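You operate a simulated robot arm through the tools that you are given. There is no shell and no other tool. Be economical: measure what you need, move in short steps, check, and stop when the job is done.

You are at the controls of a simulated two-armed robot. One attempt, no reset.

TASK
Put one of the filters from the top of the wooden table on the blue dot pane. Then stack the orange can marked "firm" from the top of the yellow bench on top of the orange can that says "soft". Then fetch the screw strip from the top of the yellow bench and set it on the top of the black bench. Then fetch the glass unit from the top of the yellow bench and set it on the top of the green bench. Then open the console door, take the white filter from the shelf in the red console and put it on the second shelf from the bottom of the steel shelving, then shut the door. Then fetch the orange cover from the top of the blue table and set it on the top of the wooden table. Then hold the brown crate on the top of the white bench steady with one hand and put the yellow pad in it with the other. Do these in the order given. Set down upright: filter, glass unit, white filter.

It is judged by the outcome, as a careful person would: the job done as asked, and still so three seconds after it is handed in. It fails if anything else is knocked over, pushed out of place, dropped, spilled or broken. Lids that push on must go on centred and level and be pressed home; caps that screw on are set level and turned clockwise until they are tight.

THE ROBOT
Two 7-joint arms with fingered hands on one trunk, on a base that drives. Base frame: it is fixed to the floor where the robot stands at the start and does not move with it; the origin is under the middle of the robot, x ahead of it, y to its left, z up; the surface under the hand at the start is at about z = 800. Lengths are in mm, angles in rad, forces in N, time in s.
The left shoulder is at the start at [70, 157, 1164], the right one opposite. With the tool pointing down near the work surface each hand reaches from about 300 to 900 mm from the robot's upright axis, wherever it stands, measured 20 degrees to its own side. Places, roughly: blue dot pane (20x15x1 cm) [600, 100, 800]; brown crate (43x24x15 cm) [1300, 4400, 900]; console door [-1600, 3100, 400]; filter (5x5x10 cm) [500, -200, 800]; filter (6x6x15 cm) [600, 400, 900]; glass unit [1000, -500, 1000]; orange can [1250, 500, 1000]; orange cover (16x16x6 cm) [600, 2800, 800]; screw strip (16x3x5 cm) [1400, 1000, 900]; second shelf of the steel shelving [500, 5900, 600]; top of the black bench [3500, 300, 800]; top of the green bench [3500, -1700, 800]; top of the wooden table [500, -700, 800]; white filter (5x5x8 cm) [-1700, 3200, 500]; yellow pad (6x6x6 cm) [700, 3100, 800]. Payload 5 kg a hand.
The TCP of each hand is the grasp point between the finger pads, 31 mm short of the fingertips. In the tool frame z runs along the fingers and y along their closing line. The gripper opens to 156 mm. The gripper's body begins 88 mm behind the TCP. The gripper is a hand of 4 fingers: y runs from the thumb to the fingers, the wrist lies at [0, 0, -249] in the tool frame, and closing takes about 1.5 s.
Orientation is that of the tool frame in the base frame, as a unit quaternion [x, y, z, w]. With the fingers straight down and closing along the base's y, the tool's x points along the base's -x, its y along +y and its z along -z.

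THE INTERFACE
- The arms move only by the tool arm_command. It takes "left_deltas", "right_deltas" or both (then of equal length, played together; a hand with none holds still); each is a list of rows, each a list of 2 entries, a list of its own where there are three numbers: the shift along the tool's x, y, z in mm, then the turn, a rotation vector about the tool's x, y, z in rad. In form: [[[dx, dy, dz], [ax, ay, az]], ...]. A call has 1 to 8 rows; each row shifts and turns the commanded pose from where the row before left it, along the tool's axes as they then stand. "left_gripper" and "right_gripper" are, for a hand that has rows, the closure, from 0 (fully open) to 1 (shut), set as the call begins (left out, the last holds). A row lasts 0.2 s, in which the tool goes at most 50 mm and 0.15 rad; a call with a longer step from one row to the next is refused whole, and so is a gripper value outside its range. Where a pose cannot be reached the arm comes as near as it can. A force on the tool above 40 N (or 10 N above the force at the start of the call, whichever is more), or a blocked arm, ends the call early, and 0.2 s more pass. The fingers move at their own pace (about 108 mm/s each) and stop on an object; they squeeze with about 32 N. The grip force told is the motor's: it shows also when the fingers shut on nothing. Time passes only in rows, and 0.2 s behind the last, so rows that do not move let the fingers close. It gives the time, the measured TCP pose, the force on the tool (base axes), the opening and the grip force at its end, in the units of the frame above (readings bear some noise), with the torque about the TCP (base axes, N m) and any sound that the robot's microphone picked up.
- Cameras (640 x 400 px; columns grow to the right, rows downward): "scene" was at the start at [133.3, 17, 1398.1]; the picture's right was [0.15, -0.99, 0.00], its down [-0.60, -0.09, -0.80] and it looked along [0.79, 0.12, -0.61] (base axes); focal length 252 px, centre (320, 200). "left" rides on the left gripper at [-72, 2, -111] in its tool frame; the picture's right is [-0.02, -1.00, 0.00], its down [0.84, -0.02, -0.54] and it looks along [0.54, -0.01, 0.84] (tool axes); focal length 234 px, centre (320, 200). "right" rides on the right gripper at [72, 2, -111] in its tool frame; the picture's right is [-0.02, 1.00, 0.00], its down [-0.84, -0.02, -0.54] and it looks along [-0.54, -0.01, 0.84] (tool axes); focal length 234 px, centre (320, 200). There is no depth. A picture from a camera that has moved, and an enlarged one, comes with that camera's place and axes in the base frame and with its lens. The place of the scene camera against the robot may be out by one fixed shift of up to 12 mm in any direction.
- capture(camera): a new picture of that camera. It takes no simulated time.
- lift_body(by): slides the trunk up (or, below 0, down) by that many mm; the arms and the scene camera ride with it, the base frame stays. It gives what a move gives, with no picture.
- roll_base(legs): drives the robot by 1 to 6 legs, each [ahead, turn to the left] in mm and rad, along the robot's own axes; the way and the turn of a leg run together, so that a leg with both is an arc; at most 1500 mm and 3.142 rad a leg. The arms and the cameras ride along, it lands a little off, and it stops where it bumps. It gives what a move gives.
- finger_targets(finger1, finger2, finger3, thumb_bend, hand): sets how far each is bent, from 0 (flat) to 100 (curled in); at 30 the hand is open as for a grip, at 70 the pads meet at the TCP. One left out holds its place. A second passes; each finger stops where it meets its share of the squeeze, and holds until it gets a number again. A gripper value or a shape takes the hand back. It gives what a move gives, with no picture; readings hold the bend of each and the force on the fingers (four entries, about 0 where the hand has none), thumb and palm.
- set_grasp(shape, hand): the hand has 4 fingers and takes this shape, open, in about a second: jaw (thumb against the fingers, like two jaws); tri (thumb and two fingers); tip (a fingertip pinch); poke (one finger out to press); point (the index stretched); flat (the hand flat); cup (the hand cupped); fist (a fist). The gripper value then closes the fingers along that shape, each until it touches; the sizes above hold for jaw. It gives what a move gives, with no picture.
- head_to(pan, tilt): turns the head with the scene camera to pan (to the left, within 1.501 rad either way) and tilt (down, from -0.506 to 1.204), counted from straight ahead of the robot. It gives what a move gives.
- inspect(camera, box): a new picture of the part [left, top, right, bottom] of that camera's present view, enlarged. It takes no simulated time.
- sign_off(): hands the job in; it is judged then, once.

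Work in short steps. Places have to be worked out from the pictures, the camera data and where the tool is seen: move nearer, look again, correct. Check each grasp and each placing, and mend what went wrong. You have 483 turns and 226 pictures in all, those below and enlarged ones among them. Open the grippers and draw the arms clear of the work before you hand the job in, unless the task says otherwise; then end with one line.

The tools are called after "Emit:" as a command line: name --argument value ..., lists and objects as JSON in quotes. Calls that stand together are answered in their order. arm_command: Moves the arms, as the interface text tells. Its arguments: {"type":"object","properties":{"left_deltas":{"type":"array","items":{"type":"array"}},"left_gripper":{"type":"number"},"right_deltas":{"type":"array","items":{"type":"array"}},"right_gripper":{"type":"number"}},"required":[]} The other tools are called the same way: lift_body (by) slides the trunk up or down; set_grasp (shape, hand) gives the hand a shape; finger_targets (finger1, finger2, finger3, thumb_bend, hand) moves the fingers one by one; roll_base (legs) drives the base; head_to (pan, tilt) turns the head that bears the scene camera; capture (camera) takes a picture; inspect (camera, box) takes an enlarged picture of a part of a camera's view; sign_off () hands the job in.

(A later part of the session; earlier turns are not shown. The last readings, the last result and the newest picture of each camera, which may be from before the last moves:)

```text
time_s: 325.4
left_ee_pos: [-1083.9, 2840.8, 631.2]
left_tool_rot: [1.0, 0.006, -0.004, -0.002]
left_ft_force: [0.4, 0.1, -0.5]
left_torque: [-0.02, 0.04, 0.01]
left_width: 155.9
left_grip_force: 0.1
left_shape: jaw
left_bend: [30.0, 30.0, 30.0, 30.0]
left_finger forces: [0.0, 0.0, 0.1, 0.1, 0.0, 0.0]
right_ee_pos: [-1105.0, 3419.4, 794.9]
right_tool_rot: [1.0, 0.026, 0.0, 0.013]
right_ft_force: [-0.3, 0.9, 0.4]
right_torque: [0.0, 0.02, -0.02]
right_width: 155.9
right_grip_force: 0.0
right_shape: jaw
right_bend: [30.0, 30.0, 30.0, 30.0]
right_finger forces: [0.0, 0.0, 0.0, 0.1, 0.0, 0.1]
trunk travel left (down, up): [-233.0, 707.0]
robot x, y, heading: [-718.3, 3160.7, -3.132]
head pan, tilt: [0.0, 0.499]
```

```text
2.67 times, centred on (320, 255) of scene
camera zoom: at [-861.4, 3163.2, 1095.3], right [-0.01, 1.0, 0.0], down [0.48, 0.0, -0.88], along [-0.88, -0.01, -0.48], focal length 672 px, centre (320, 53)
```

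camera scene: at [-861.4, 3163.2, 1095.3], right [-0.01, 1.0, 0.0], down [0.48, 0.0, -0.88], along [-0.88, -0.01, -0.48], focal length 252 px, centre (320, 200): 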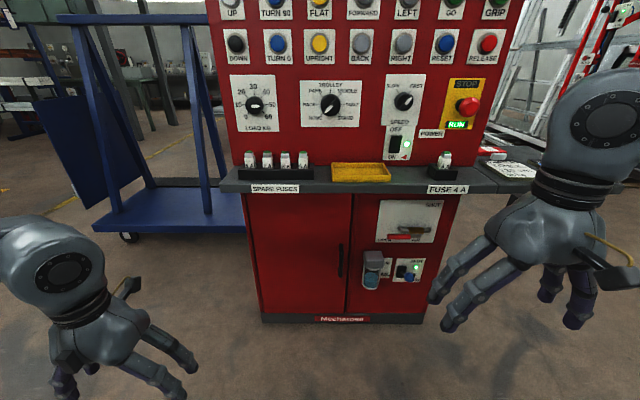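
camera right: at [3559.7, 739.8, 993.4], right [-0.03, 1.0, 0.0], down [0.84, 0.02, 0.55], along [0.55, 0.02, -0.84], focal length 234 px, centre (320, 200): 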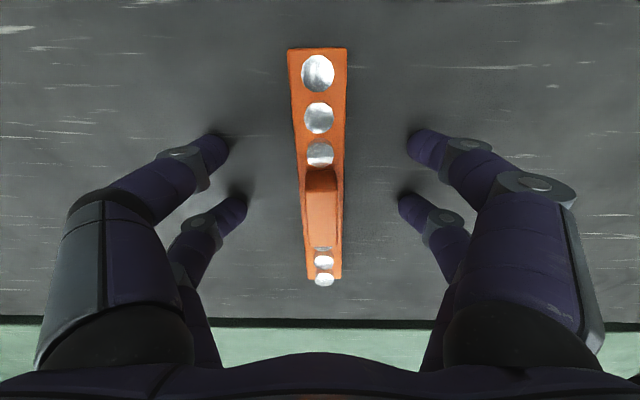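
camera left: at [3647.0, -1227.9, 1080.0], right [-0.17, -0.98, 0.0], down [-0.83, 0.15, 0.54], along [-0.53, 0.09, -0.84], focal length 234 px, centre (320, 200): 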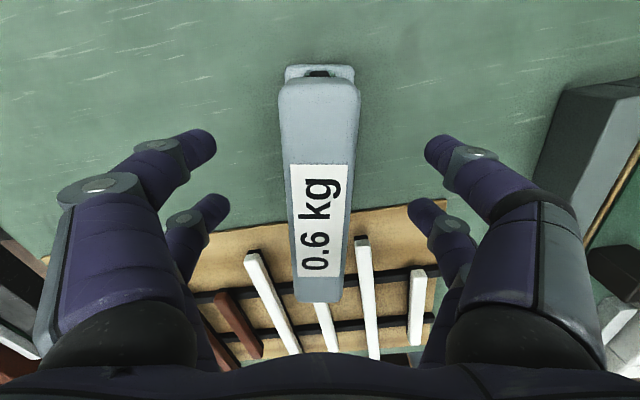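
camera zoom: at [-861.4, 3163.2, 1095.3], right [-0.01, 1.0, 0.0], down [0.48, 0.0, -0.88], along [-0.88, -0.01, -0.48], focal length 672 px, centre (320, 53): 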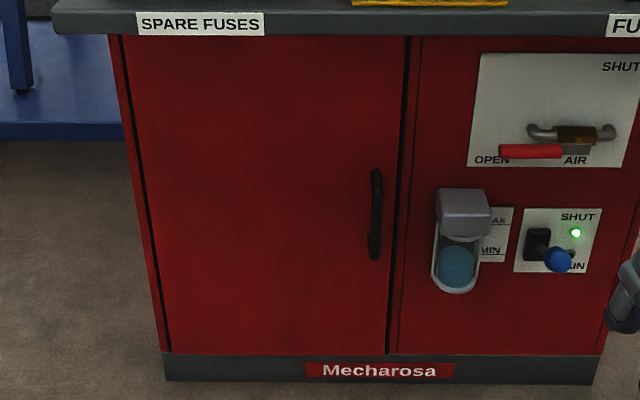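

The door spans y≈2894–3264 with the handle at about [-1590,3234,435]. I'll use the left hand: move it forward, then pitch it level.

Emit:
arm_command --left_deltas '[[[-36, -27, 5], [0, 0, 0]], [[-36, -27, 5], [0, 0, 0]], [[-36, -27, 5], [0, 0, 0]], [[-36, -27, 5], [0, 0, 0]], [[-36, -27, 5], [0, 0, 0]], [[-36, -27, 5], [0, 0, 0]]]'

Emit:
arm_command --left_deltas '[[[0, 0, 0], [0, -0.143, 0]], [[0, 0, 0], [0, -0.143, 0]], [[0, 0, 0], [0, -0.143, 0]], [[0, 0, 0], [0, -0.143, 0]], [[0, 0, 0], [0, -0.143, 0]], [[0, 0, 0], [0, -0.143, 0]], [[0, 0, 0], [0, -0.143, 0]], [[0, 0, 0], [0, -0.143, 0]]]'

Emit:
arm_command --left_deltas '[[[0, 0, 0], [0, -0.143, 0]], [[0, 0, 0], [0, -0.143, 0]], [[0, 0, 0], [0, -0.141, 0]], [[0, 0, 0], [0, 0, 0]]]'

Emit:
capture --camera "left"

Emit:
capture --camera "scene"

```text
time_s: 326.8
left_ee_pos: [-1303.2, 2999.6, 602.0]
left_tool_rot: [1.0, 0.007, -0.002, -0.001]
left_ft_force: [-0.1, 0.1, 0.3]
left_torque: [-0.01, -0.04, 0.0]
left_width: 156.1
left_grip_force: 0.2
left_shape: jaw
left_bend: [30.0, 30.0, 30.0, 30.0]
left_finger forces: [0.0, 0.0, 0.1, 0.0, 0.1, 0.0]
right_ee_pos: [-1106.0, 3419.5, 795.1]
right_tool_rot: [1.0, 0.026, 0.0, 0.013]
right_ft_force: [-0.1, 1.0, -0.8]
right_torque: [-0.04, 0.0, 0.0]
right_width: 155.9
right_grip_force: 0.1
right_shape: jaw
right_bend: [30.0, 30.0, 30.0, 30.0]
right_finger forces: [0.1, 0.0, 0.0, 0.1, 0.1, 0.0]
trunk travel left (down, up): [-233.0, 707.0]
robot x, y, heading: [-716.5, 3159.6, -3.133]
head pan, tilt: [0.0, 0.499]
```

```text
time_s: 328.6
left_ee_pos: [-1304.3, 2999.3, 601.9]
left_tool_rot: [0.839, 0.008, -0.544, 0.003]
left_ft_force: [0.0, -0.2, 0.5]
left_torque: [0.0, -0.01, 0.01]
left_width: 155.6
left_grip_force: 0.0
left_shape: jaw
left_bend: [30.0, 30.0, 30.0, 30.0]
left_finger forces: [0.1, 0.0, 0.0, 0.0, 0.1, 0.0]
right_ee_pos: [-1106.7, 3417.7, 794.5]
right_tool_rot: [1.0, 0.027, 0.0, 0.012]
right_ft_force: [0.4, 0.1, -0.3]
right_torque: [-0.02, -0.03, 0.01]
right_width: 156.2
right_grip_force: 0.1
right_shape: jaw
right_bend: [30.0, 30.0, 30.0, 30.0]
right_finger forces: [0.1, 0.0, 0.1, 0.1, 0.0, 0.1]
trunk travel left (down, up): [-233.0, 707.0]
robot x, y, heading: [-718.9, 3162.8, -3.132]
head pan, tilt: [0.0, 0.499]
```

```text
time_s: 329.6
left_ee_pos: [-1293.3, 3032.8, 723.8]
left_tool_rot: [0.729, 0.012, -0.684, 0.009]
left_ft_force: [-0.1, 0.2, 0.7]
left_torque: [0.01, 0.03, -0.03]
left_width: 155.9
left_grip_force: 0.2
left_shape: jaw
left_bend: [30.0, 30.0, 30.0, 30.0]
left_finger forces: [0.0, 0.1, 0.0, 0.1, 0.0, 0.0]
left hand out of reach, approached as far as the arm can: row 1, 2, 3
right_ee_pos: [-1107.0, 3418.6, 795.4]
right_tool_rot: [1.0, 0.025, 0.001, 0.013]
right_ft_force: [-0.2, -0.4, -0.2]
right_torque: [-0.02, 0.0, -0.02]
right_width: 155.8
right_grip_force: 0.1
right_shape: jaw
right_bend: [30.0, 30.0, 30.0, 30.0]
right_finger forces: [0.1, 0.1, 0.0, 0.1, 0.0, 0.0]
trunk travel left (down, up): [-233.0, 707.0]
robot x, y, heading: [-717.1, 3161.4, -3.136]
head pan, tilt: [0.0, 0.499]
```

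```text
116 pictures are left
camera left: at [-1186.5, 3033.2, 802.9], right [-0.03, 1.0, 0.03], down [0.6, 0.04, -0.8], along [-0.8, -0.01, -0.6], focal length 234 px, centre (320, 200)
```

left: 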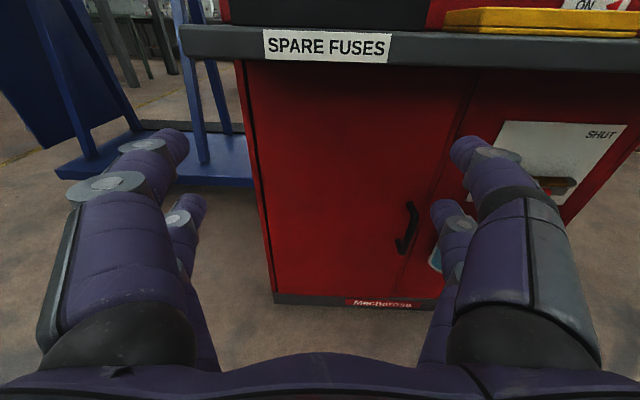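

```text
115 pictures are left
camera scene: at [-862.5, 3162.8, 1095.1], right [-0.01, 1.0, 0.0], down [0.48, 0.0, -0.88], along [-0.88, -0.01, -0.48], focal length 252 px, centre (320, 200)
```

scene: 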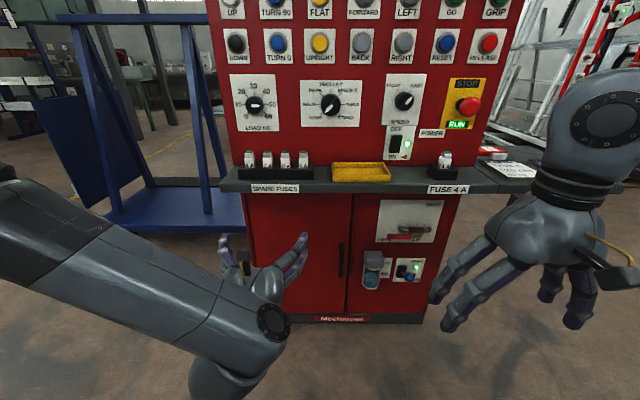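

Nearly level; the arm is cramped close to the body. I move forward and toward the handle, letting it settle at the commanded height.

Emit:
arm_command --left_deltas '[[[20, -35, 20], [0, 0, 0]], [[20, -35, 20], [0, 0, 0]], [[20, -35, 20], [0, 0, 0]], [[20, -35, 20], [0, 0, 0]], [[20, -35, 20], [0, 0, 0]], [[20, -35, 10], [0, 0, 0]], [[0, 0, 0], [0, 0, 0]]]'

Emit:
capture --camera "left"

```text
time_s: 331.2
left_ee_pos: [-1363.5, 3126.3, 754.7]
left_tool_rot: [0.733, 0.011, -0.68, 0.009]
left_ft_force: [0.5, -0.6, 0.9]
left_torque: [0.02, -0.01, 0.03]
left_width: 155.7
left_grip_force: 0.0
left_shape: jaw
left_bend: [30.0, 30.0, 30.0, 30.0]
left_finger forces: [0.0, 0.1, 0.0, 0.0, 0.1, 0.0]
left hand out of reach, approached as far as the arm can: row 1, 2, 3, 4, 5, 6
right_ee_pos: [-1105.8, 3418.1, 794.7]
right_tool_rot: [1.0, 0.026, 0.0, 0.013]
right_ft_force: [1.0, 0.1, -1.1]
right_torque: [0.01, -0.01, 0.0]
right_width: 155.9
right_grip_force: 0.1
right_shape: jaw
right_bend: [30.0, 30.0, 30.0, 30.0]
right_finger forces: [0.0, 0.0, 0.0, 0.0, 0.0, 0.1]
trunk travel left (down, up): [-233.0, 707.0]
robot x, y, heading: [-717.5, 3162.4, -3.133]
head pan, tilt: [0.0, 0.499]
```

```text
114 pictures are left
camera left: at [-1256.6, 3128.5, 835.6], right [-0.03, 1.0, 0.03], down [0.6, 0.04, -0.8], along [-0.8, -0.01, -0.61], focal length 234 px, centre (320, 200)
```

left: 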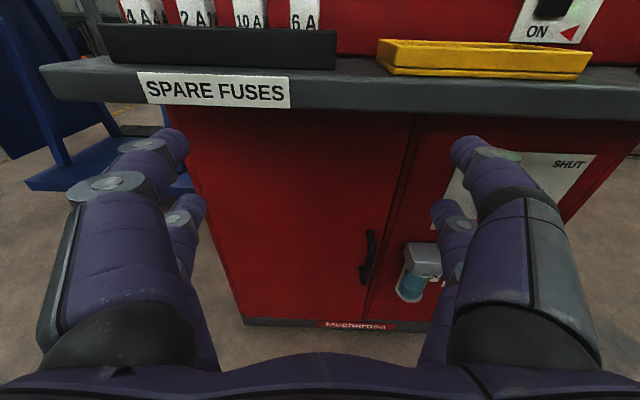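

The wrist can't level out this far below the shoulder. I ease back and lower the trunk to its bottom.

Emit:
arm_command --left_deltas '[[[0, 0, -20], [0, 0, 0]], [[0, 0, -20], [0, 0, 0]], [[0, 0, 0], [0, 0, 0]]]'

Emit:
lift_body --by -230

Emit:
arm_command --left_deltas '[[[0, -10, 0], [0, 0, 0]], [[0, -10, 0], [0, 0, 0]], [[0, 0, 0], [0, 0, 0]]]'

Emit:
capture --camera "left"

```text
time_s: 332.0
left_ee_pos: [-1323.2, 3126.9, 757.8]
left_tool_rot: [0.73, 0.012, -0.683, 0.01]
left_ft_force: [0.3, -0.5, 1.0]
left_torque: [-0.03, 0.02, -0.03]
left_width: 156.1
left_grip_force: 0.0
left_shape: jaw
left_bend: [30.0, 30.0, 30.0, 30.0]
left_finger forces: [0.0, 0.0, 0.0, 0.0, 0.0, 0.0]
right_ee_pos: [-1106.5, 3417.8, 795.2]
right_tool_rot: [1.0, 0.026, 0.0, 0.013]
right_ft_force: [-0.4, 0.3, -0.4]
right_torque: [-0.03, 0.01, -0.01]
right_width: 155.8
right_grip_force: 0.1
right_shape: jaw
right_bend: [30.0, 30.0, 30.0, 30.0]
right_finger forces: [0.1, 0.0, 0.0, 0.1, 0.0, 0.0]
trunk travel left (down, up): [-233.0, 707.0]
robot x, y, heading: [-713.1, 3162.8, -3.137]
head pan, tilt: [0.0, 0.499]
```

```text
time_s: 334.4
left_ee_pos: [-1323.3, 3127.3, 529.2]
left_tool_rot: [0.73, 0.012, -0.683, 0.01]
left_ft_force: [0.9, 0.0, -0.4]
left_torque: [0.01, 0.01, -0.01]
left_width: 156.1
left_grip_force: 0.0
left_shape: jaw
left_bend: [30.0, 30.0, 30.0, 30.0]
left_finger forces: [0.0, 0.1, 0.0, 0.0, 0.0, 0.0]
right_ee_pos: [-1106.6, 3418.4, 564.5]
right_tool_rot: [1.0, 0.026, 0.001, 0.014]
right_ft_force: [-0.4, -0.1, 0.0]
right_torque: [0.0, -0.01, -0.01]
right_width: 156.0
right_grip_force: 0.1
right_shape: jaw
right_bend: [30.0, 30.0, 30.0, 30.0]
right_finger forces: [0.0, 0.1, 0.1, 0.1, 0.0, 0.1]
trunk travel left (down, up): [-3.0, 937.0]
robot x, y, heading: [-718.2, 3161.0, -3.132]
head pan, tilt: [0.0, 0.499]
```

```text
time_s: 335.2
left_ee_pos: [-1323.3, 3137.2, 533.4]
left_tool_rot: [0.73, 0.011, -0.683, 0.009]
left_ft_force: [0.7, 0.5, -0.4]
left_torque: [0.0, -0.03, -0.03]
left_width: 155.9
left_grip_force: 0.1
left_shape: jaw
left_bend: [30.0, 30.0, 30.0, 30.0]
left_finger forces: [0.0, 0.0, 0.1, 0.1, 0.0, 0.0]
left hand out of reach, approached as far as the arm can: row 2
right_ee_pos: [-1106.4, 3418.9, 564.8]
right_tool_rot: [1.0, 0.026, 0.0, 0.013]
right_ft_force: [-0.5, 0.6, 0.2]
right_torque: [0.02, -0.03, 0.0]
right_width: 156.1
right_grip_force: 0.1
right_shape: jaw
right_bend: [30.0, 30.0, 30.0, 30.0]
right_finger forces: [0.0, 0.0, 0.0, 0.0, 0.0, 0.0]
trunk travel left (down, up): [-3.0, 937.0]
robot x, y, heading: [-718.8, 3157.5, -3.135]
head pan, tilt: [0.0, 0.499]
```

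```text
113 pictures are left
camera left: at [-1217.9, 3138.4, 612.6], right [-0.03, 1.0, 0.03], down [0.6, 0.04, -0.8], along [-0.8, -0.01, -0.6], focal length 234 px, centre (320, 200)
```

left: 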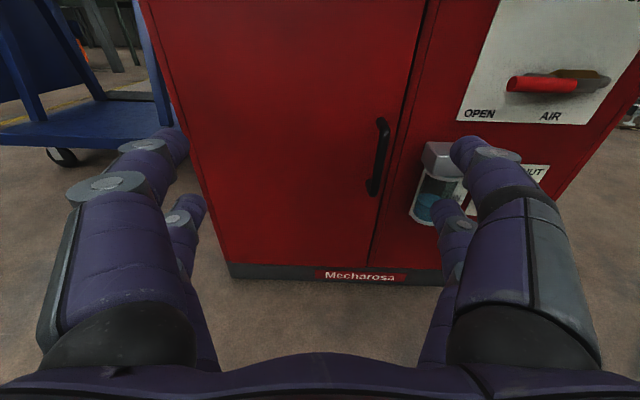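

Handle confirmed at [-1590,3234,430]. I pitch the fingers ~20° below level (within the wrist's range) and line up with the handle.

Emit:
arm_command --left_deltas '[[[0, -32, 0], [0, 0.11, 0]], [[0, -32, 0], [0, 0.11, 0]], [[0, -32, 0], [0, 0.11, 0]], [[15, 0, 10], [0, 0, 0]], [[15, 0, 10], [0, 0, 0]], [[0, 0, 0], [0, 0, 0]]]'

Emit:
capture --camera "left"

```text
time_s: 336.6
left_ee_pos: [-1332.7, 3158.7, 518.5]
left_tool_rot: [0.832, 0.012, -0.554, 0.006]
left_ft_force: [-0.8, -0.7, -0.1]
left_torque: [0.0, 0.02, 0.0]
left_width: 156.1
left_grip_force: 0.0
left_shape: jaw
left_bend: [30.0, 30.0, 30.0, 30.0]
left_finger forces: [0.0, 0.1, 0.0, 0.1, 0.1, 0.0]
left hand out of reach, approached as far as the arm can: row 1, 2, 3, 5
right_ee_pos: [-1106.3, 3418.9, 564.6]
right_tool_rot: [1.0, 0.026, 0.001, 0.013]
right_ft_force: [-0.6, 0.3, 0.6]
right_torque: [-0.01, 0.03, 0.02]
right_width: 156.2
right_grip_force: 0.1
right_shape: jaw
right_bend: [30.0, 30.0, 30.0, 30.0]
right_finger forces: [0.0, 0.1, 0.1, 0.0, 0.0, 0.1]
trunk travel left (down, up): [-3.0, 937.0]
robot x, y, heading: [-712.8, 3160.7, -3.13]
head pan, tilt: [0.0, 0.499]
```

```text
112 pictures are left
camera left: at [-1257.7, 3158.8, 627.0], right [-0.04, 1.0, 0.02], down [0.83, 0.04, -0.56], along [-0.56, 0.0, -0.83], focal length 234 px, centre (320, 200)
```

left: 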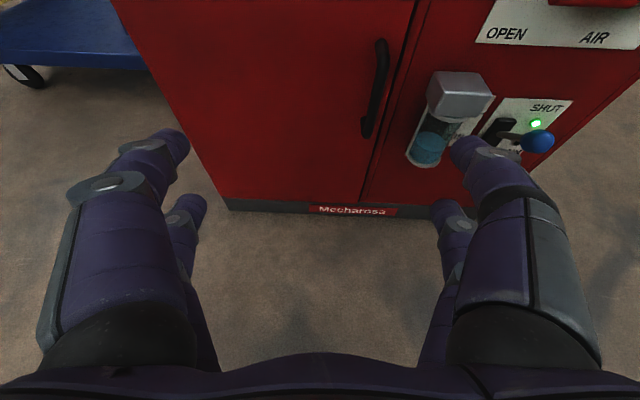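

The left arm can't cross that far. I'll use the right hand for the handle instead (it is nearly in line with the right shoulder), so first I withdraw the left hand.

Emit:
arm_command --left_deltas '[[[0, 35, -25], [0, 0.1, 0]], [[0, 40, -25], [0, 0.14, 0]], [[0, 40, -25], [0, 0.14, 0]], [[0, 40, -25], [0, 0.14, 0]], [[10, 40, -20], [0, 0.14, 0]], [[20, 35, -10], [0, 0.14, 0]], [[20, 20, 0], [0, 0.14, 0]], [[0, 0, 0], [0, 0.1, 0]]]'

Emit:
arm_command --right_deltas '[[[-40, 15, 0], [0, 0, 0]], [[-40, 15, 0], [0, 0, 0]], [[-40, 15, 0], [0, -0.14, 0]], [[-30, 15, 0], [0, -0.14, 0]], [[-20, 15, 10], [0, -0.14, 0]], [[0, 15, 10], [0, -0.14, 0]], [[0, 15, 10], [0, -0.14, 0]], [[0, 15, 10], [0, -0.14, 0]]]'

Emit:
arm_command --right_deltas '[[[0, 15, 10], [0, -0.14, 0]], [[0, 15, 10], [0, -0.14, 0]], [[0, 10, 10], [0, -0.08, 0]], [[0, 0, 0], [0, 0, 0]]]'

Emit:
capture --camera "right"

Emit:
capture --camera "scene"

```text
time_s: 338.4
left_ee_pos: [-1179.5, 2911.7, 574.5]
left_tool_rot: [0.998, 0.015, -0.067, 0.0]
left_ft_force: [-0.3, 0.6, 0.0]
left_torque: [0.02, -0.01, -0.02]
left_width: 156.1
left_grip_force: 0.1
left_shape: jaw
left_bend: [30.0, 30.0, 30.0, 30.0]
left_finger forces: [0.0, 0.0, 0.0, 0.1, 0.1, 0.0]
right_ee_pos: [-1105.0, 3418.8, 564.7]
right_tool_rot: [1.0, 0.027, 0.001, 0.012]
right_ft_force: [1.5, -0.4, 0.0]
right_torque: [0.02, 0.01, 0.0]
right_width: 155.9
right_grip_force: 0.1
right_shape: jaw
right_bend: [30.0, 30.0, 30.0, 30.0]
right_finger forces: [0.0, 0.1, 0.0, 0.0, 0.0, 0.0]
trunk travel left (down, up): [-3.0, 937.0]
robot x, y, heading: [-720.4, 3160.5, -3.131]
head pan, tilt: [0.0, 0.499]
```

```text
time_s: 340.2
left_ee_pos: [-1180.0, 2911.7, 573.9]
left_tool_rot: [0.998, 0.014, -0.067, 0.0]
left_ft_force: [0.2, 0.5, 0.0]
left_torque: [0.01, 0.01, 0.01]
left_width: 155.9
left_grip_force: 0.0
left_shape: jaw
left_bend: [30.0, 30.0, 30.0, 30.0]
left_finger forces: [0.0, 0.0, 0.0, 0.0, 0.0, 0.0]
right_ee_pos: [-1286.7, 3288.5, 545.9]
right_tool_rot: [0.912, 0.019, -0.409, 0.022]
right_ft_force: [0.3, 0.4, 0.5]
right_torque: [0.05, 0.03, 0.01]
right_width: 155.9
right_grip_force: 0.0
right_shape: jaw
right_bend: [30.0, 30.0, 30.0, 30.0]
right_finger forces: [0.0, 0.1, 0.0, 0.1, 0.1, 0.0]
trunk travel left (down, up): [-3.0, 937.0]
robot x, y, heading: [-719.0, 3164.1, -3.133]
head pan, tilt: [0.0, 0.499]
```

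```text
time_s: 341.2
left_ee_pos: [-1179.8, 2912.8, 574.4]
left_tool_rot: [0.998, 0.014, -0.067, 0.0]
left_ft_force: [-0.3, 0.3, 0.0]
left_torque: [-0.02, -0.01, 0.03]
left_width: 156.0
left_grip_force: 0.0
left_shape: jaw
left_bend: [30.0, 30.0, 30.0, 30.0]
left_finger forces: [0.1, 0.0, 0.0, 0.0, 0.1, 0.0]
right_ee_pos: [-1309.7, 3245.9, 527.8]
right_tool_rot: [0.825, 0.015, -0.565, 0.026]
right_ft_force: [0.1, 0.3, 0.5]
right_torque: [0.04, -0.01, -0.01]
right_width: 155.9
right_grip_force: 0.1
right_shape: jaw
right_bend: [30.0, 30.0, 30.0, 30.0]
right_finger forces: [0.0, 0.1, 0.1, 0.0, 0.1, 0.0]
trunk travel left (down, up): [-3.0, 937.0]
robot x, y, heading: [-716.7, 3159.5, -3.133]
head pan, tilt: [0.0, 0.499]
```

```text
111 pictures are left
camera right: at [-1180.8, 3251.4, 501.1], right [0.04, -1.0, 0.05], down [0.2, 0.06, 0.98], along [-0.98, -0.03, 0.2], focal length 234 px, centre (320, 200)
```

right: 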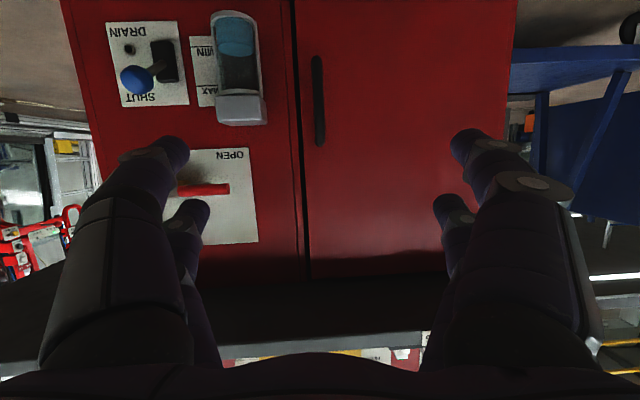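

```text
110 pictures are left
camera scene: at [-862.4, 3163.1, 865.1], right [-0.01, 1.0, 0.0], down [0.48, 0.0, -0.88], along [-0.88, -0.01, -0.48], focal length 252 px, centre (320, 200)
```

scene: 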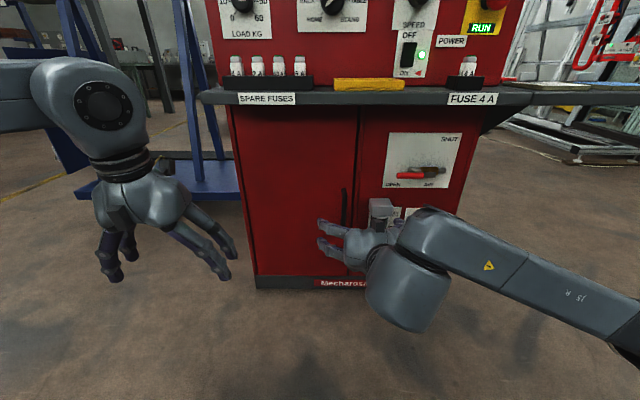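

The right hand follows well. The handle is at y≈3233, z≈420. I half-close to stay clear of the bowl and approach to ~70 mm short.

Emit:
arm_command --right_deltas '[[[-1, 1, 46], [0, 0, 0]], [[-1, 1, 46], [0, 0, 0]], [[-1, 1, 46], [0, 0, 0]], [[-1, 1, 46], [0, 0, 0]], [[-1, 0, 40], [0, 0, 0]], [[0, 0, 0], [0, 0, 0]]]' --right_gripper 0.5

Emit:
capture --camera "right"

Emit:
inspect --camera "scene" --box '[240, 120, 440, 300]'

```text
time_s: 342.6
left_ee_pos: [-1180.1, 2912.0, 574.8]
left_tool_rot: [0.998, 0.014, -0.066, 0.0]
left_ft_force: [-0.2, 0.7, 0.6]
left_torque: [-0.04, -0.01, 0.0]
left_width: 155.8
left_grip_force: 0.1
left_shape: jaw
left_bend: [30.0, 30.0, 30.0, 30.0]
left_finger forces: [0.0, 0.0, 0.0, 0.0, 0.1, 0.0]
right_ee_pos: [-1521.2, 3227.8, 450.4]
right_tool_rot: [0.825, 0.015, -0.564, 0.026]
right_ft_force: [1.3, 0.7, 0.2]
right_torque: [0.0, 0.04, -0.02]
right_width: 78.5
right_grip_force: 0.1
right_shape: jaw
right_bend: [73.0, 73.0, 73.0, 70.0]
right_finger forces: [0.0, 0.0, 0.0, 0.1, 0.0, 0.0]
trunk travel left (down, up): [-3.0, 937.0]
robot x, y, heading: [-718.3, 3160.0, -3.136]
head pan, tilt: [0.0, 0.499]
```

```text
109 pictures are left
camera right: at [-1393.1, 3233.3, 424.1], right [0.04, -1.0, 0.05], down [0.2, 0.06, 0.98], along [-0.98, -0.03, 0.2], focal length 234 px, centre (320, 200)
```

right: 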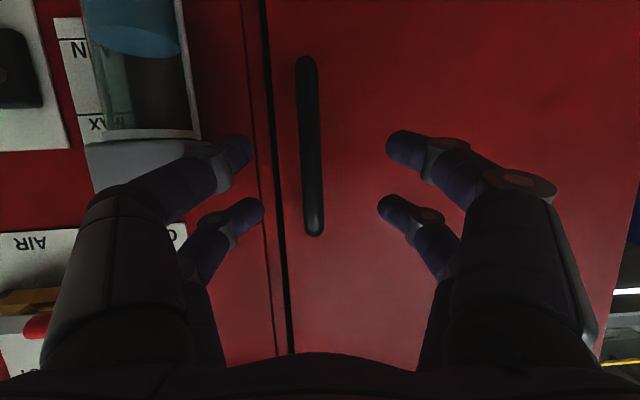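

```text
2.22 times, centred on (340, 210) of scene
camera zoom: at [-862.5, 3163.1, 865.1], right [-0.01, 1.0, 0.0], down [0.48, 0.0, -0.88], along [-0.88, -0.01, -0.48], focal length 560 px, centre (276, 178)
```

zoom: 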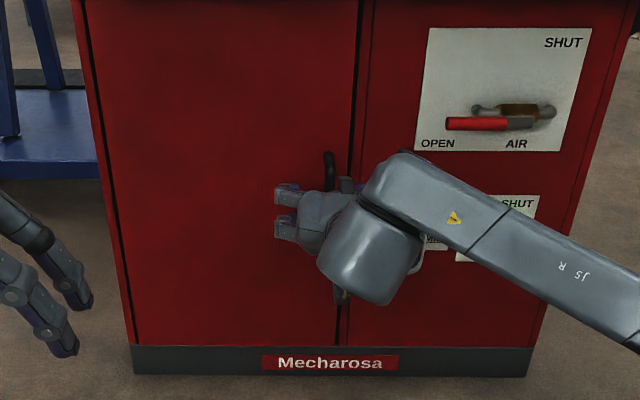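

I shift 6 mm toward +y and advance about 58 mm to surround the bar.

Emit:
arm_command --right_deltas '[[[0, -6, 20], [0, 0, 0]], [[0, 0, 20], [0, 0, 0]], [[0, 0, 15], [0, 0, 0]], [[0, 0, 3], [0, 0, 0]], [[0, 0, 0], [0, 0, 0]]]'

Emit:
capture --camera "right"

```text
time_s: 343.8
left_ee_pos: [-1179.5, 2911.3, 574.5]
left_tool_rot: [0.998, 0.015, -0.067, 0.0]
left_ft_force: [1.0, 0.2, 0.4]
left_torque: [-0.01, -0.03, 0.02]
left_width: 156.3
left_grip_force: 0.1
left_shape: jaw
left_bend: [30.0, 30.0, 30.0, 30.0]
left_finger forces: [0.1, 0.1, 0.0, 0.1, 0.0, 0.0]
right_ee_pos: [-1572.9, 3231.8, 430.1]
right_tool_rot: [0.826, 0.015, -0.563, 0.025]
right_ft_force: [1.0, 0.1, -0.1]
right_torque: [0.0, 0.03, 0.04]
right_width: 78.4
right_grip_force: 0.0
right_shape: jaw
right_bend: [73.0, 73.0, 73.0, 70.0]
right_finger forces: [0.1, 0.7, 0.0, 0.0, 0.1, 0.0]
trunk travel left (down, up): [-3.0, 937.0]
robot x, y, heading: [-717.4, 3161.7, -3.129]
head pan, tilt: [0.0, 0.499]
```

```text
107 pictures are left
camera right: at [-1445.2, 3237.0, 403.5], right [0.04, -1.0, 0.05], down [0.2, 0.06, 0.98], along [-0.98, -0.03, 0.2], focal length 234 px, centre (320, 200)
```

right: 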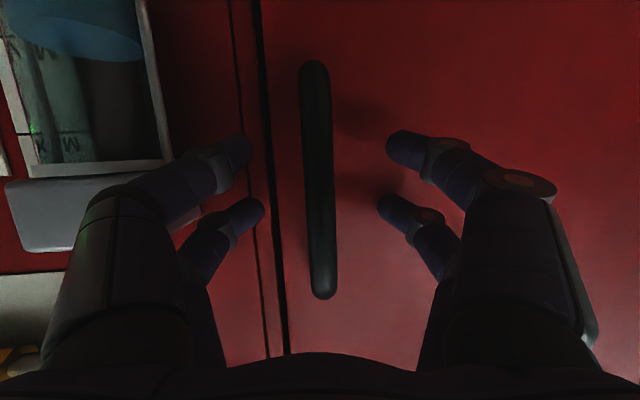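

The bar is at x≈-1580, right at the grasp point. I close on it.

Emit:
arm_command --right_deltas '[[[0, 0, 0], [0, 0, 0]], [[0, 0, 0], [0, 0, 0]], [[0, 0, 0], [0, 0, 0]], [[0, 0, 0], [0, 0, 0]], [[0, 0, 0], [0, 0, 0]], [[0, 0, 0], [0, 0, 0]]]' --right_gripper 1.0

Emit:
capture --camera "right"

```text
time_s: 345.2
left_ee_pos: [-1177.9, 2912.1, 574.6]
left_tool_rot: [0.998, 0.015, -0.067, 0.001]
left_ft_force: [-0.3, 0.4, 0.6]
left_torque: [-0.05, -0.02, 0.06]
left_width: 155.6
left_grip_force: 0.0
left_shape: jaw
left_bend: [30.0, 30.0, 30.0, 30.0]
left_finger forces: [0.1, 0.0, 0.1, 0.0, 0.1, 0.0]
right_ee_pos: [-1575.4, 3235.7, 430.3]
right_tool_rot: [0.826, 0.012, -0.564, 0.022]
right_ft_force: [12.6, 34.2, 0.9]
right_torque: [-0.31, 0.18, -1.66]
right_width: 0.4
right_grip_force: 31.9
right_shape: jaw
right_bend: [70.0, 80.0, 74.0, 70.0]
right_finger forces: [0.0, 0.0, 40.5, 0.1, 0.1, 0.0]
trunk travel left (down, up): [-3.0, 937.0]
robot x, y, heading: [-719.3, 3162.1, -3.133]
head pan, tilt: [0.0, 0.499]
```

```text
106 pictures are left
camera right: at [-1445.6, 3240.3, 403.6], right [0.04, -1.0, 0.05], down [0.2, 0.05, 0.98], along [-0.98, -0.03, 0.2], focal length 234 px, centre (320, 200)
```

right: 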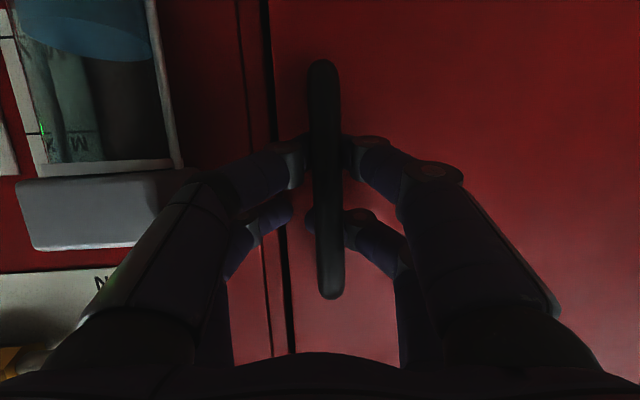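

The fingers wrap the bar. I pull gently along +x and watch the force.

Emit:
arm_command --right_deltas '[[[4, 0, -11], [0, 0, 0]], [[4, 0, -11], [0, 0, 0]], [[5, 0, -14], [0, 0, 0]], [[5, 0, -14], [0, 0, 0]]]'

Emit:
capture --camera "scene"

```text
time_s: 346.2
left_ee_pos: [-1180.4, 2911.3, 574.5]
left_tool_rot: [0.998, 0.014, -0.066, 0.0]
left_ft_force: [-0.6, 0.0, 0.4]
left_torque: [-0.01, 0.01, 0.01]
left_width: 156.0
left_grip_force: 0.1
left_shape: jaw
left_bend: [30.0, 30.0, 30.0, 30.0]
left_finger forces: [0.1, 0.1, 0.1, 0.0, 0.0, 0.1]
right_ee_pos: [-1521.7, 3232.6, 430.1]
right_tool_rot: [0.825, 0.013, -0.564, 0.026]
right_ft_force: [-6.4, 2.9, -3.6]
right_torque: [-1.48, 0.76, -2.58]
right_width: 0.6
right_grip_force: 31.9
right_shape: jaw
right_bend: [70.0, 79.0, 75.0, 70.0]
right_finger forces: [51.2, 4.9, 48.7, 0.0, 0.0, 0.1]
trunk travel left (down, up): [-3.0, 937.0]
robot x, y, heading: [-721.0, 3164.0, -3.133]
head pan, tilt: [0.0, 0.499]
```

```text
105 pictures are left
camera scene: at [-863.0, 3163.4, 864.9], right [-0.01, 1.0, 0.0], down [0.48, 0.01, -0.88], along [-0.88, -0.01, -0.48], focal length 252 px, centre (320, 200)
```

scene: 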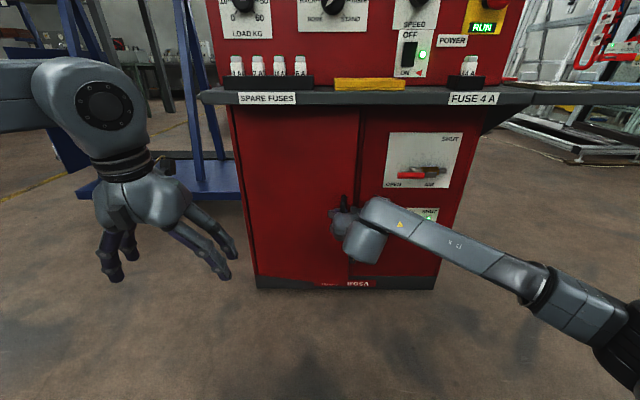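

The door swings freely. I keep pulling along its arc with slight yaw, to about 38°.

Emit:
arm_command --right_deltas '[[[8.6, 8, -22], [0.046, 0, 0.018]], [[8, 9, -20], [0.046, 0, 0.018]], [[8, 11, -20], [0.046, 0, 0.018]], [[8, 11, -20], [0.046, 0, 0.018]], [[7, 12, -18], [0.046, 0, 0.018]], [[7, 13, -18], [0, 0, 0]], [[0, 0, 0], [0, 0, 0]]]'

Emit:
capture --camera "scene"

```text
time_s: 347.2
left_ee_pos: [-1180.6, 2912.0, 573.7]
left_tool_rot: [0.998, 0.016, -0.066, 0.0]
left_ft_force: [-1.1, -0.5, 1.0]
left_torque: [0.01, -0.03, -0.01]
left_width: 156.0
left_grip_force: 0.0
left_shape: jaw
left_bend: [30.0, 30.0, 30.0, 30.0]
left_finger forces: [0.0, 0.0, 0.0, 0.0, 0.1, 0.0]
right_ee_pos: [-1443.4, 3205.4, 432.0]
right_tool_rot: [0.834, -0.06, -0.548, -0.031]
right_ft_force: [-12.1, -5.4, -18.1]
right_torque: [-0.91, 1.53, -2.83]
right_width: 1.4
right_grip_force: 31.4
right_shape: jaw
right_bend: [70.0, 79.0, 76.0, 69.0]
right_finger forces: [53.1, 6.2, 54.2, 0.1, 18.4, 0.0]
right hand out of reach, approached as far as the arm can: row 3, 4
trunk travel left (down, up): [-3.0, 937.0]
robot x, y, heading: [-719.0, 3161.1, -3.135]
head pan, tilt: [0.0, 0.499]
stopped in row 4 (right hand): the force on the tool passed its limit at 45 N (the readings are from after the stop); the commanded pose is now the measured one
```

```text
104 pictures are left
camera scene: at [-864.1, 3163.5, 864.8], right [-0.01, 1.0, 0.0], down [0.48, 0.0, -0.88], along [-0.88, -0.01, -0.48], focal length 252 px, centre (320, 200)
```

scene: 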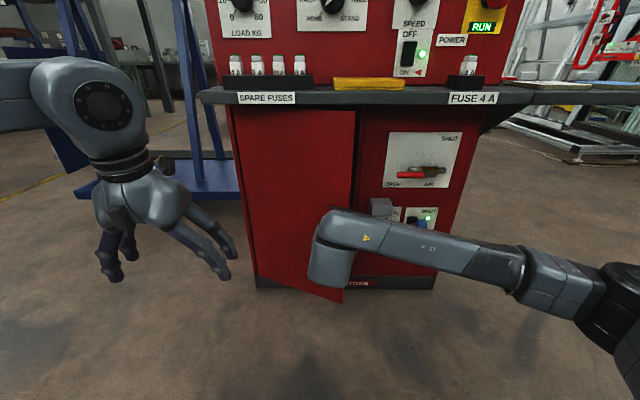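

The door is about 28° open and the arm is near its limit. I release the handle, back off, and will then sweep the door open from behind its free edge.

Emit:
arm_command --right_deltas '[[[0, 0, 0], [0, 0, 0]], [[0, 0, 0], [0, 0, 0]], [[0, 0, 0], [0, 0, 0]], [[0, 0, 0], [0, 0, 0]], [[0, 0, 0], [0, 0, 0]]]' --right_gripper 0.3

Emit:
arm_command --right_deltas '[[[0, 0, -30], [0, 0, 0]], [[0, 0, -40], [0, 0, 0]], [[0, 0, -30], [-0.09, 0, -0.035]], [[0, 0, 0], [-0.09, 0, -0.035]], [[0, 0, 0], [0, 0, 0]]]'

Emit:
capture --camera "right"

Emit:
capture --camera "scene"

```text
time_s: 348.4
left_ee_pos: [-1179.5, 2912.3, 574.3]
left_tool_rot: [0.998, 0.015, -0.067, 0.0]
left_ft_force: [-0.5, 0.0, 0.1]
left_torque: [-0.03, 0.01, -0.01]
left_width: 156.0
left_grip_force: 0.1
left_shape: jaw
left_bend: [30.0, 30.0, 30.0, 30.0]
left_finger forces: [0.0, 0.0, 0.0, 0.0, 0.1, 0.0]
right_ee_pos: [-1442.9, 3202.9, 436.9]
right_tool_rot: [0.832, -0.058, -0.551, -0.029]
right_ft_force: [-0.4, 0.0, 0.4]
right_torque: [0.0, 0.01, -0.03]
right_width: 109.0
right_grip_force: 0.0
right_shape: jaw
right_bend: [28.0, 28.0, 28.0, 59.0]
right_finger forces: [0.0, 0.0, 0.0, 0.0, 0.1, 0.0]
trunk travel left (down, up): [-3.0, 937.0]
robot x, y, heading: [-717.3, 3158.9, -3.134]
head pan, tilt: [0.0, 0.499]
```

```text
time_s: 349.6
left_ee_pos: [-1179.5, 2910.7, 573.5]
left_tool_rot: [0.998, 0.015, -0.067, 0.0]
left_ft_force: [0.2, 0.9, 0.1]
left_torque: [-0.01, -0.02, 0.0]
left_width: 156.3
left_grip_force: 0.1
left_shape: jaw
left_bend: [30.0, 30.0, 30.0, 30.0]
left_finger forces: [0.1, 0.1, 0.0, 0.2, 0.1, 0.1]
right_ee_pos: [-1352.7, 3193.3, 474.3]
right_tool_rot: [0.833, 0.021, -0.552, 0.026]
right_ft_force: [0.1, -0.5, 0.0]
right_torque: [-0.02, 0.01, 0.01]
right_width: 109.3
right_grip_force: 0.0
right_shape: jaw
right_bend: [28.0, 28.0, 28.0, 59.0]
right_finger forces: [0.1, 0.1, 0.0, 0.0, 0.1, 0.0]
trunk travel left (down, up): [-3.0, 937.0]
robot x, y, heading: [-719.7, 3163.2, -3.136]
head pan, tilt: [0.0, 0.499]
```

```text
103 pictures are left
camera right: at [-1222.8, 3200.2, 452.5], right [0.05, -1.0, 0.04], down [0.17, 0.05, 0.98], along [-0.98, -0.05, 0.17], focal length 234 px, centre (320, 200)
```

right: 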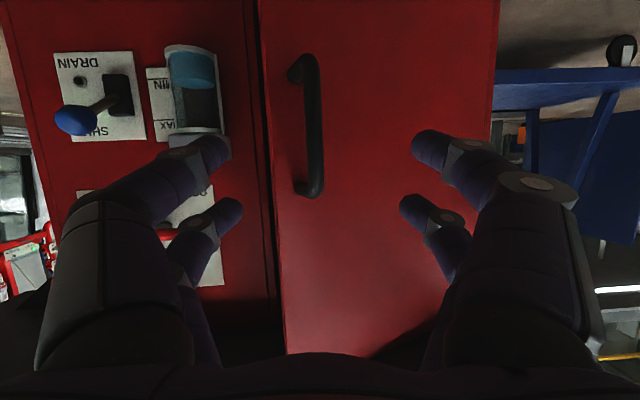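

```text
102 pictures are left
camera scene: at [-862.4, 3163.5, 865.1], right [-0.01, 1.0, 0.0], down [0.48, 0.0, -0.88], along [-0.88, -0.01, -0.48], focal length 252 px, centre (320, 200)
```

scene: 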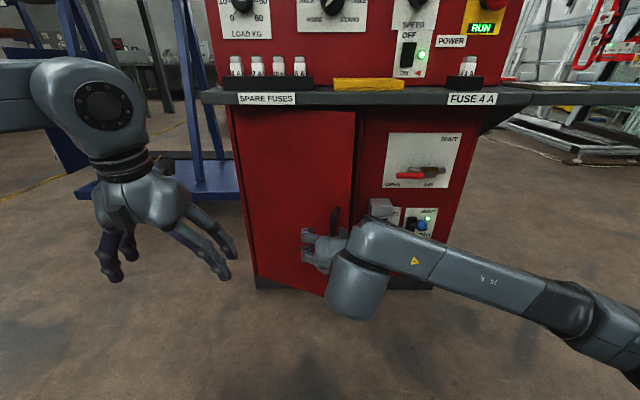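

Door ~24° open with its free edge near [-1470,3232]. I close the fingers, shift to y≈3280, reach in past the edge, then sweep toward -y.

Emit:
arm_command --right_deltas '[[[0, -30, 0], [0, 0, 0]], [[0, -30, 0], [0, 0, 0]], [[0, -28, 0], [0, 0, 0]], [[0, 0, 0], [0, 0, 0]], [[0, 0, 0], [0, 0, 0]], [[0, 0, 0], [0, 0, 0]]]' --right_gripper 1.0

Emit:
arm_command --right_deltas '[[[-14, 1, 37], [0, 0, 0]], [[-14, 1, 37], [0, 0, 0]], [[-14, 1, 37], [0, 0, 0]], [[-14, 1, 37], [0, 0, 0]], [[0, 0, 0], [0, 0, 0]]]'

Emit:
capture --camera "right"

Emit:
inspect --camera "scene" --box '[230, 90, 470, 300]'

```text
time_s: 351.0
left_ee_pos: [-1179.4, 2913.5, 573.9]
left_tool_rot: [0.998, 0.015, -0.068, 0.001]
left_ft_force: [-0.1, 0.0, -0.3]
left_torque: [0.01, -0.01, 0.01]
left_width: 155.6
left_grip_force: 0.1
left_shape: jaw
left_bend: [30.0, 30.0, 30.0, 30.0]
left_finger forces: [0.1, 0.0, 0.0, 0.0, 0.0, 0.0]
right_ee_pos: [-1356.3, 3278.6, 473.9]
right_tool_rot: [0.833, 0.021, -0.552, 0.026]
right_ft_force: [-0.5, 0.2, 0.1]
right_torque: [0.0, 0.0, 0.01]
right_width: 0.2
right_grip_force: 31.9
right_shape: jaw
right_bend: [70.0, 70.0, 70.0, 70.0]
right_finger forces: [0.0, 0.1, 0.0, 0.0, 0.0, 0.0]
trunk travel left (down, up): [-3.0, 937.0]
robot x, y, heading: [-718.3, 3158.2, -3.131]
head pan, tilt: [0.0, 0.499]
```

```text
time_s: 352.2
left_ee_pos: [-1178.9, 2910.5, 574.2]
left_tool_rot: [0.998, 0.017, -0.067, 0.0]
left_ft_force: [-1.3, 0.9, 0.8]
left_torque: [-0.03, -0.02, -0.03]
left_width: 155.9
left_grip_force: 0.1
left_shape: jaw
left_bend: [30.0, 30.0, 30.0, 30.0]
left_finger forces: [0.0, 0.0, 0.0, 0.0, 0.1, 0.0]
right_ee_pos: [-1512.5, 3263.1, 469.0]
right_tool_rot: [0.833, 0.024, -0.552, 0.029]
right_ft_force: [0.6, 2.0, -0.2]
right_torque: [0.05, -0.04, 0.0]
right_width: 0.0
right_grip_force: 32.4
right_shape: jaw
right_bend: [70.0, 70.0, 70.0, 70.0]
right_finger forces: [0.5, 0.0, 0.0, 0.1, 0.1, 0.0]
trunk travel left (down, up): [-3.0, 937.0]
robot x, y, heading: [-717.0, 3159.5, -3.134]
head pan, tilt: [0.0, 0.499]
```

```text
101 pictures are left
camera right: at [-1383.3, 3272.0, 445.9], right [0.06, -1.0, 0.04], down [0.17, 0.05, 0.98], along [-0.98, -0.05, 0.18], focal length 234 px, centre (320, 200)
```

right: 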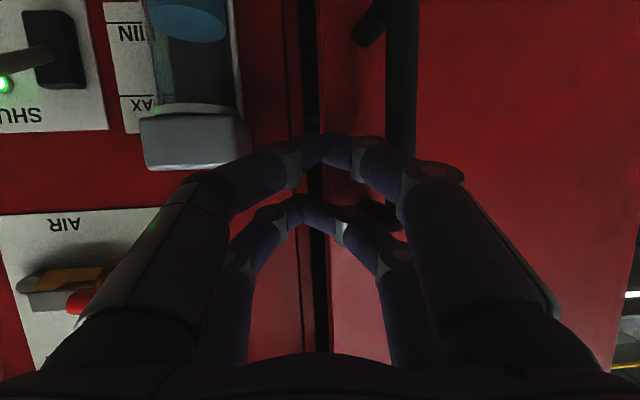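

```text
1.90 times, centred on (350, 195) of scene
camera zoom: at [-862.5, 3162.6, 865.1], right [-0.01, 1.0, 0.0], down [0.48, 0.01, -0.88], along [-0.88, -0.01, -0.48], focal length 480 px, centre (263, 210)
```

zoom: 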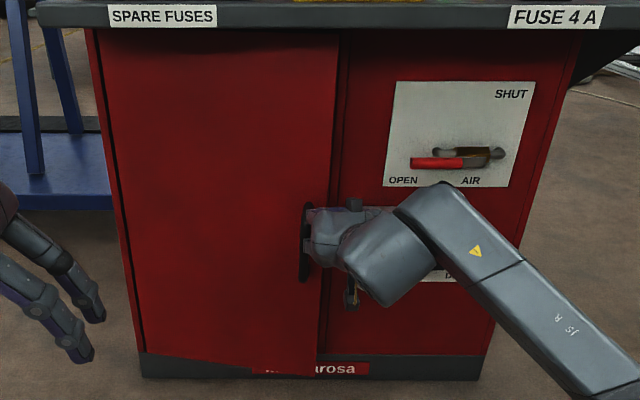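

The fingers are still in front of the door's edge. I back off and try the flat-hand shape, which should be thin enough to slip behind the edge.

Emit:
arm_command --right_deltas '[[[10, -5, -40], [0, 0, 0]], [[10, -10, -40], [0, 0, 0]], [[10, -10, -30], [0, 0, 0]], [[0, 0, 0], [0, 0, 0]]]'

Emit:
set_grasp --hand "right" --shape "flat"

Emit:
capture --camera "right"

Emit:
inspect --camera "scene" --box '[230, 90, 470, 300]'

```text
time_s: 353.2
left_ee_pos: [-1178.8, 2911.4, 574.7]
left_tool_rot: [0.998, 0.015, -0.067, 0.0]
left_ft_force: [-0.2, -0.5, 0.0]
left_torque: [-0.02, -0.02, 0.03]
left_width: 155.9
left_grip_force: 0.0
left_shape: jaw
left_bend: [30.0, 30.0, 30.0, 30.0]
left_finger forces: [0.0, 0.0, 0.0, 0.0, 0.0, 0.1]
right_ee_pos: [-1402.0, 3301.3, 482.8]
right_tool_rot: [0.833, 0.02, -0.552, 0.026]
right_ft_force: [0.3, 0.1, -0.7]
right_torque: [-0.02, -0.02, 0.02]
right_width: 0.0
right_grip_force: 32.6
right_shape: jaw
right_bend: [70.0, 70.0, 70.0, 70.0]
right_finger forces: [0.0, 0.0, 0.0, 0.0, 0.0, 0.0]
trunk travel left (down, up): [-3.0, 937.0]
robot x, y, heading: [-722.2, 3159.6, -3.133]
head pan, tilt: [0.0, 0.499]
```

```text
time_s: 354.1
left_ee_pos: [-1179.3, 2911.5, 574.6]
left_tool_rot: [0.998, 0.014, -0.068, 0.001]
left_ft_force: [0.5, -0.7, -0.5]
left_torque: [-0.02, 0.0, -0.03]
left_width: 155.9
left_grip_force: 0.0
left_shape: jaw
left_bend: [30.0, 30.0, 30.0, 30.0]
left_finger forces: [0.1, 0.0, 0.0, 0.0, 0.0, 0.0]
right_ee_pos: [-1401.7, 3301.8, 481.8]
right_tool_rot: [0.833, 0.021, -0.552, 0.026]
right_ft_force: [1.2, -0.2, 0.4]
right_torque: [0.01, -0.01, 0.0]
right_width: 0.0
right_grip_force: 0.1
right_shape: flat
right_bend: [70.0, 70.0, 70.0, 69.0]
right_finger forces: [0.1, 0.0, 0.0, 0.1, 0.1, 0.0]
trunk travel left (down, up): [-3.0, 937.0]
robot x, y, heading: [-717.0, 3160.7, -3.133]
head pan, tilt: [0.0, 0.499]
```

```text
99 pictures are left
camera right: at [-1272.0, 3308.8, 459.5], right [0.05, -1.0, 0.04], down [0.17, 0.05, 0.98], along [-0.98, -0.05, 0.17], focal length 234 px, centre (320, 200)
```

right: 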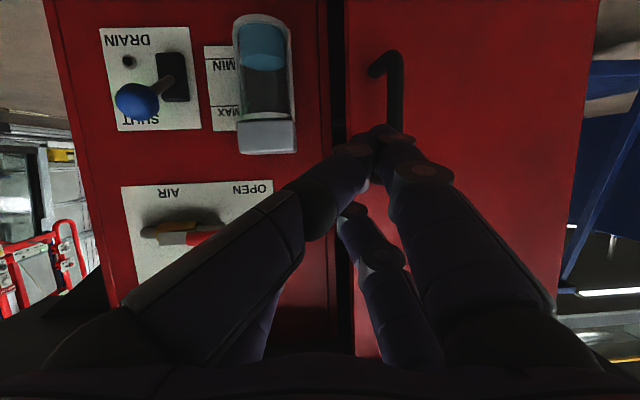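

```text
1.90 times, centred on (350, 195) of scene
camera zoom: at [-862.4, 3163.5, 865.1], right [-0.01, 1.0, 0.0], down [0.48, 0.0, -0.88], along [-0.88, -0.01, -0.48], focal length 480 px, centre (263, 210)
```

zoom: 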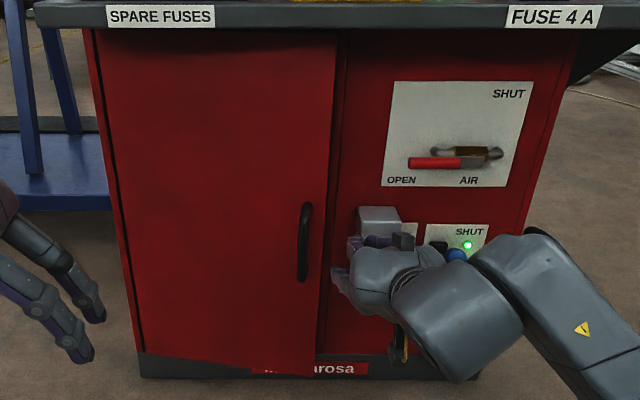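

The fingers still hold their closed value; I set the gripper to 0 so the flat shape opens.

Emit:
arm_command --right_deltas '[[[0, 0, 0], [0, 0, 0]], [[0, 0, 0], [0, 0, 0]], [[0, 0, 0], [0, 0, 0]], [[0, 0, 0], [0, 0, 0]], [[0, 0, 0], [0, 0, 0]]]' --right_gripper 0

Emit:
capture --camera "right"

```text
time_s: 355.3
left_ee_pos: [-1178.9, 2913.5, 574.9]
left_tool_rot: [0.998, 0.015, -0.067, 0.0]
left_ft_force: [0.3, -0.3, 0.2]
left_torque: [0.0, -0.02, 0.01]
left_width: 155.4
left_grip_force: 0.1
left_shape: jaw
left_bend: [30.0, 30.0, 30.0, 30.0]
left_finger forces: [0.0, 0.0, 0.1, 0.0, 0.0, 0.0]
right_ee_pos: [-1400.4, 3300.5, 482.9]
right_tool_rot: [0.833, 0.02, -0.553, 0.025]
right_ft_force: [-0.5, 0.0, 0.4]
right_torque: [0.01, -0.03, 0.0]
right_width: 0.0
right_grip_force: 0.0
right_shape: flat
right_bend: [70.0, 70.0, 70.0, 67.0]
right_finger forces: [0.1, 0.1, 0.0, 0.0, 0.0, 0.0]
trunk travel left (down, up): [-3.0, 937.0]
robot x, y, heading: [-719.0, 3159.5, -3.134]
head pan, tilt: [0.0, 0.499]
```

```text
97 pictures are left
camera right: at [-1272.0, 3308.8, 459.5], right [0.05, -1.0, 0.04], down [0.17, 0.05, 0.98], along [-0.98, -0.05, 0.17], focal length 234 px, centre (320, 200)
```

right: 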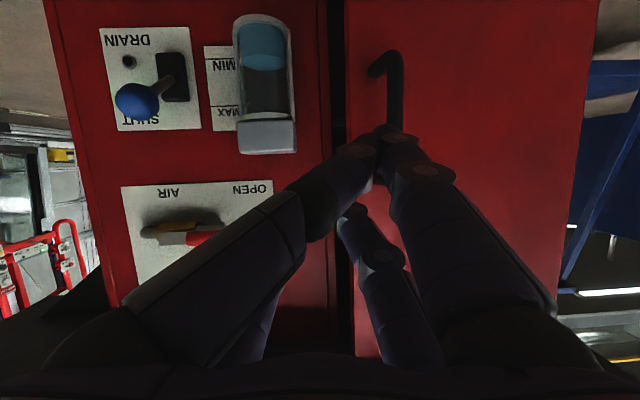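

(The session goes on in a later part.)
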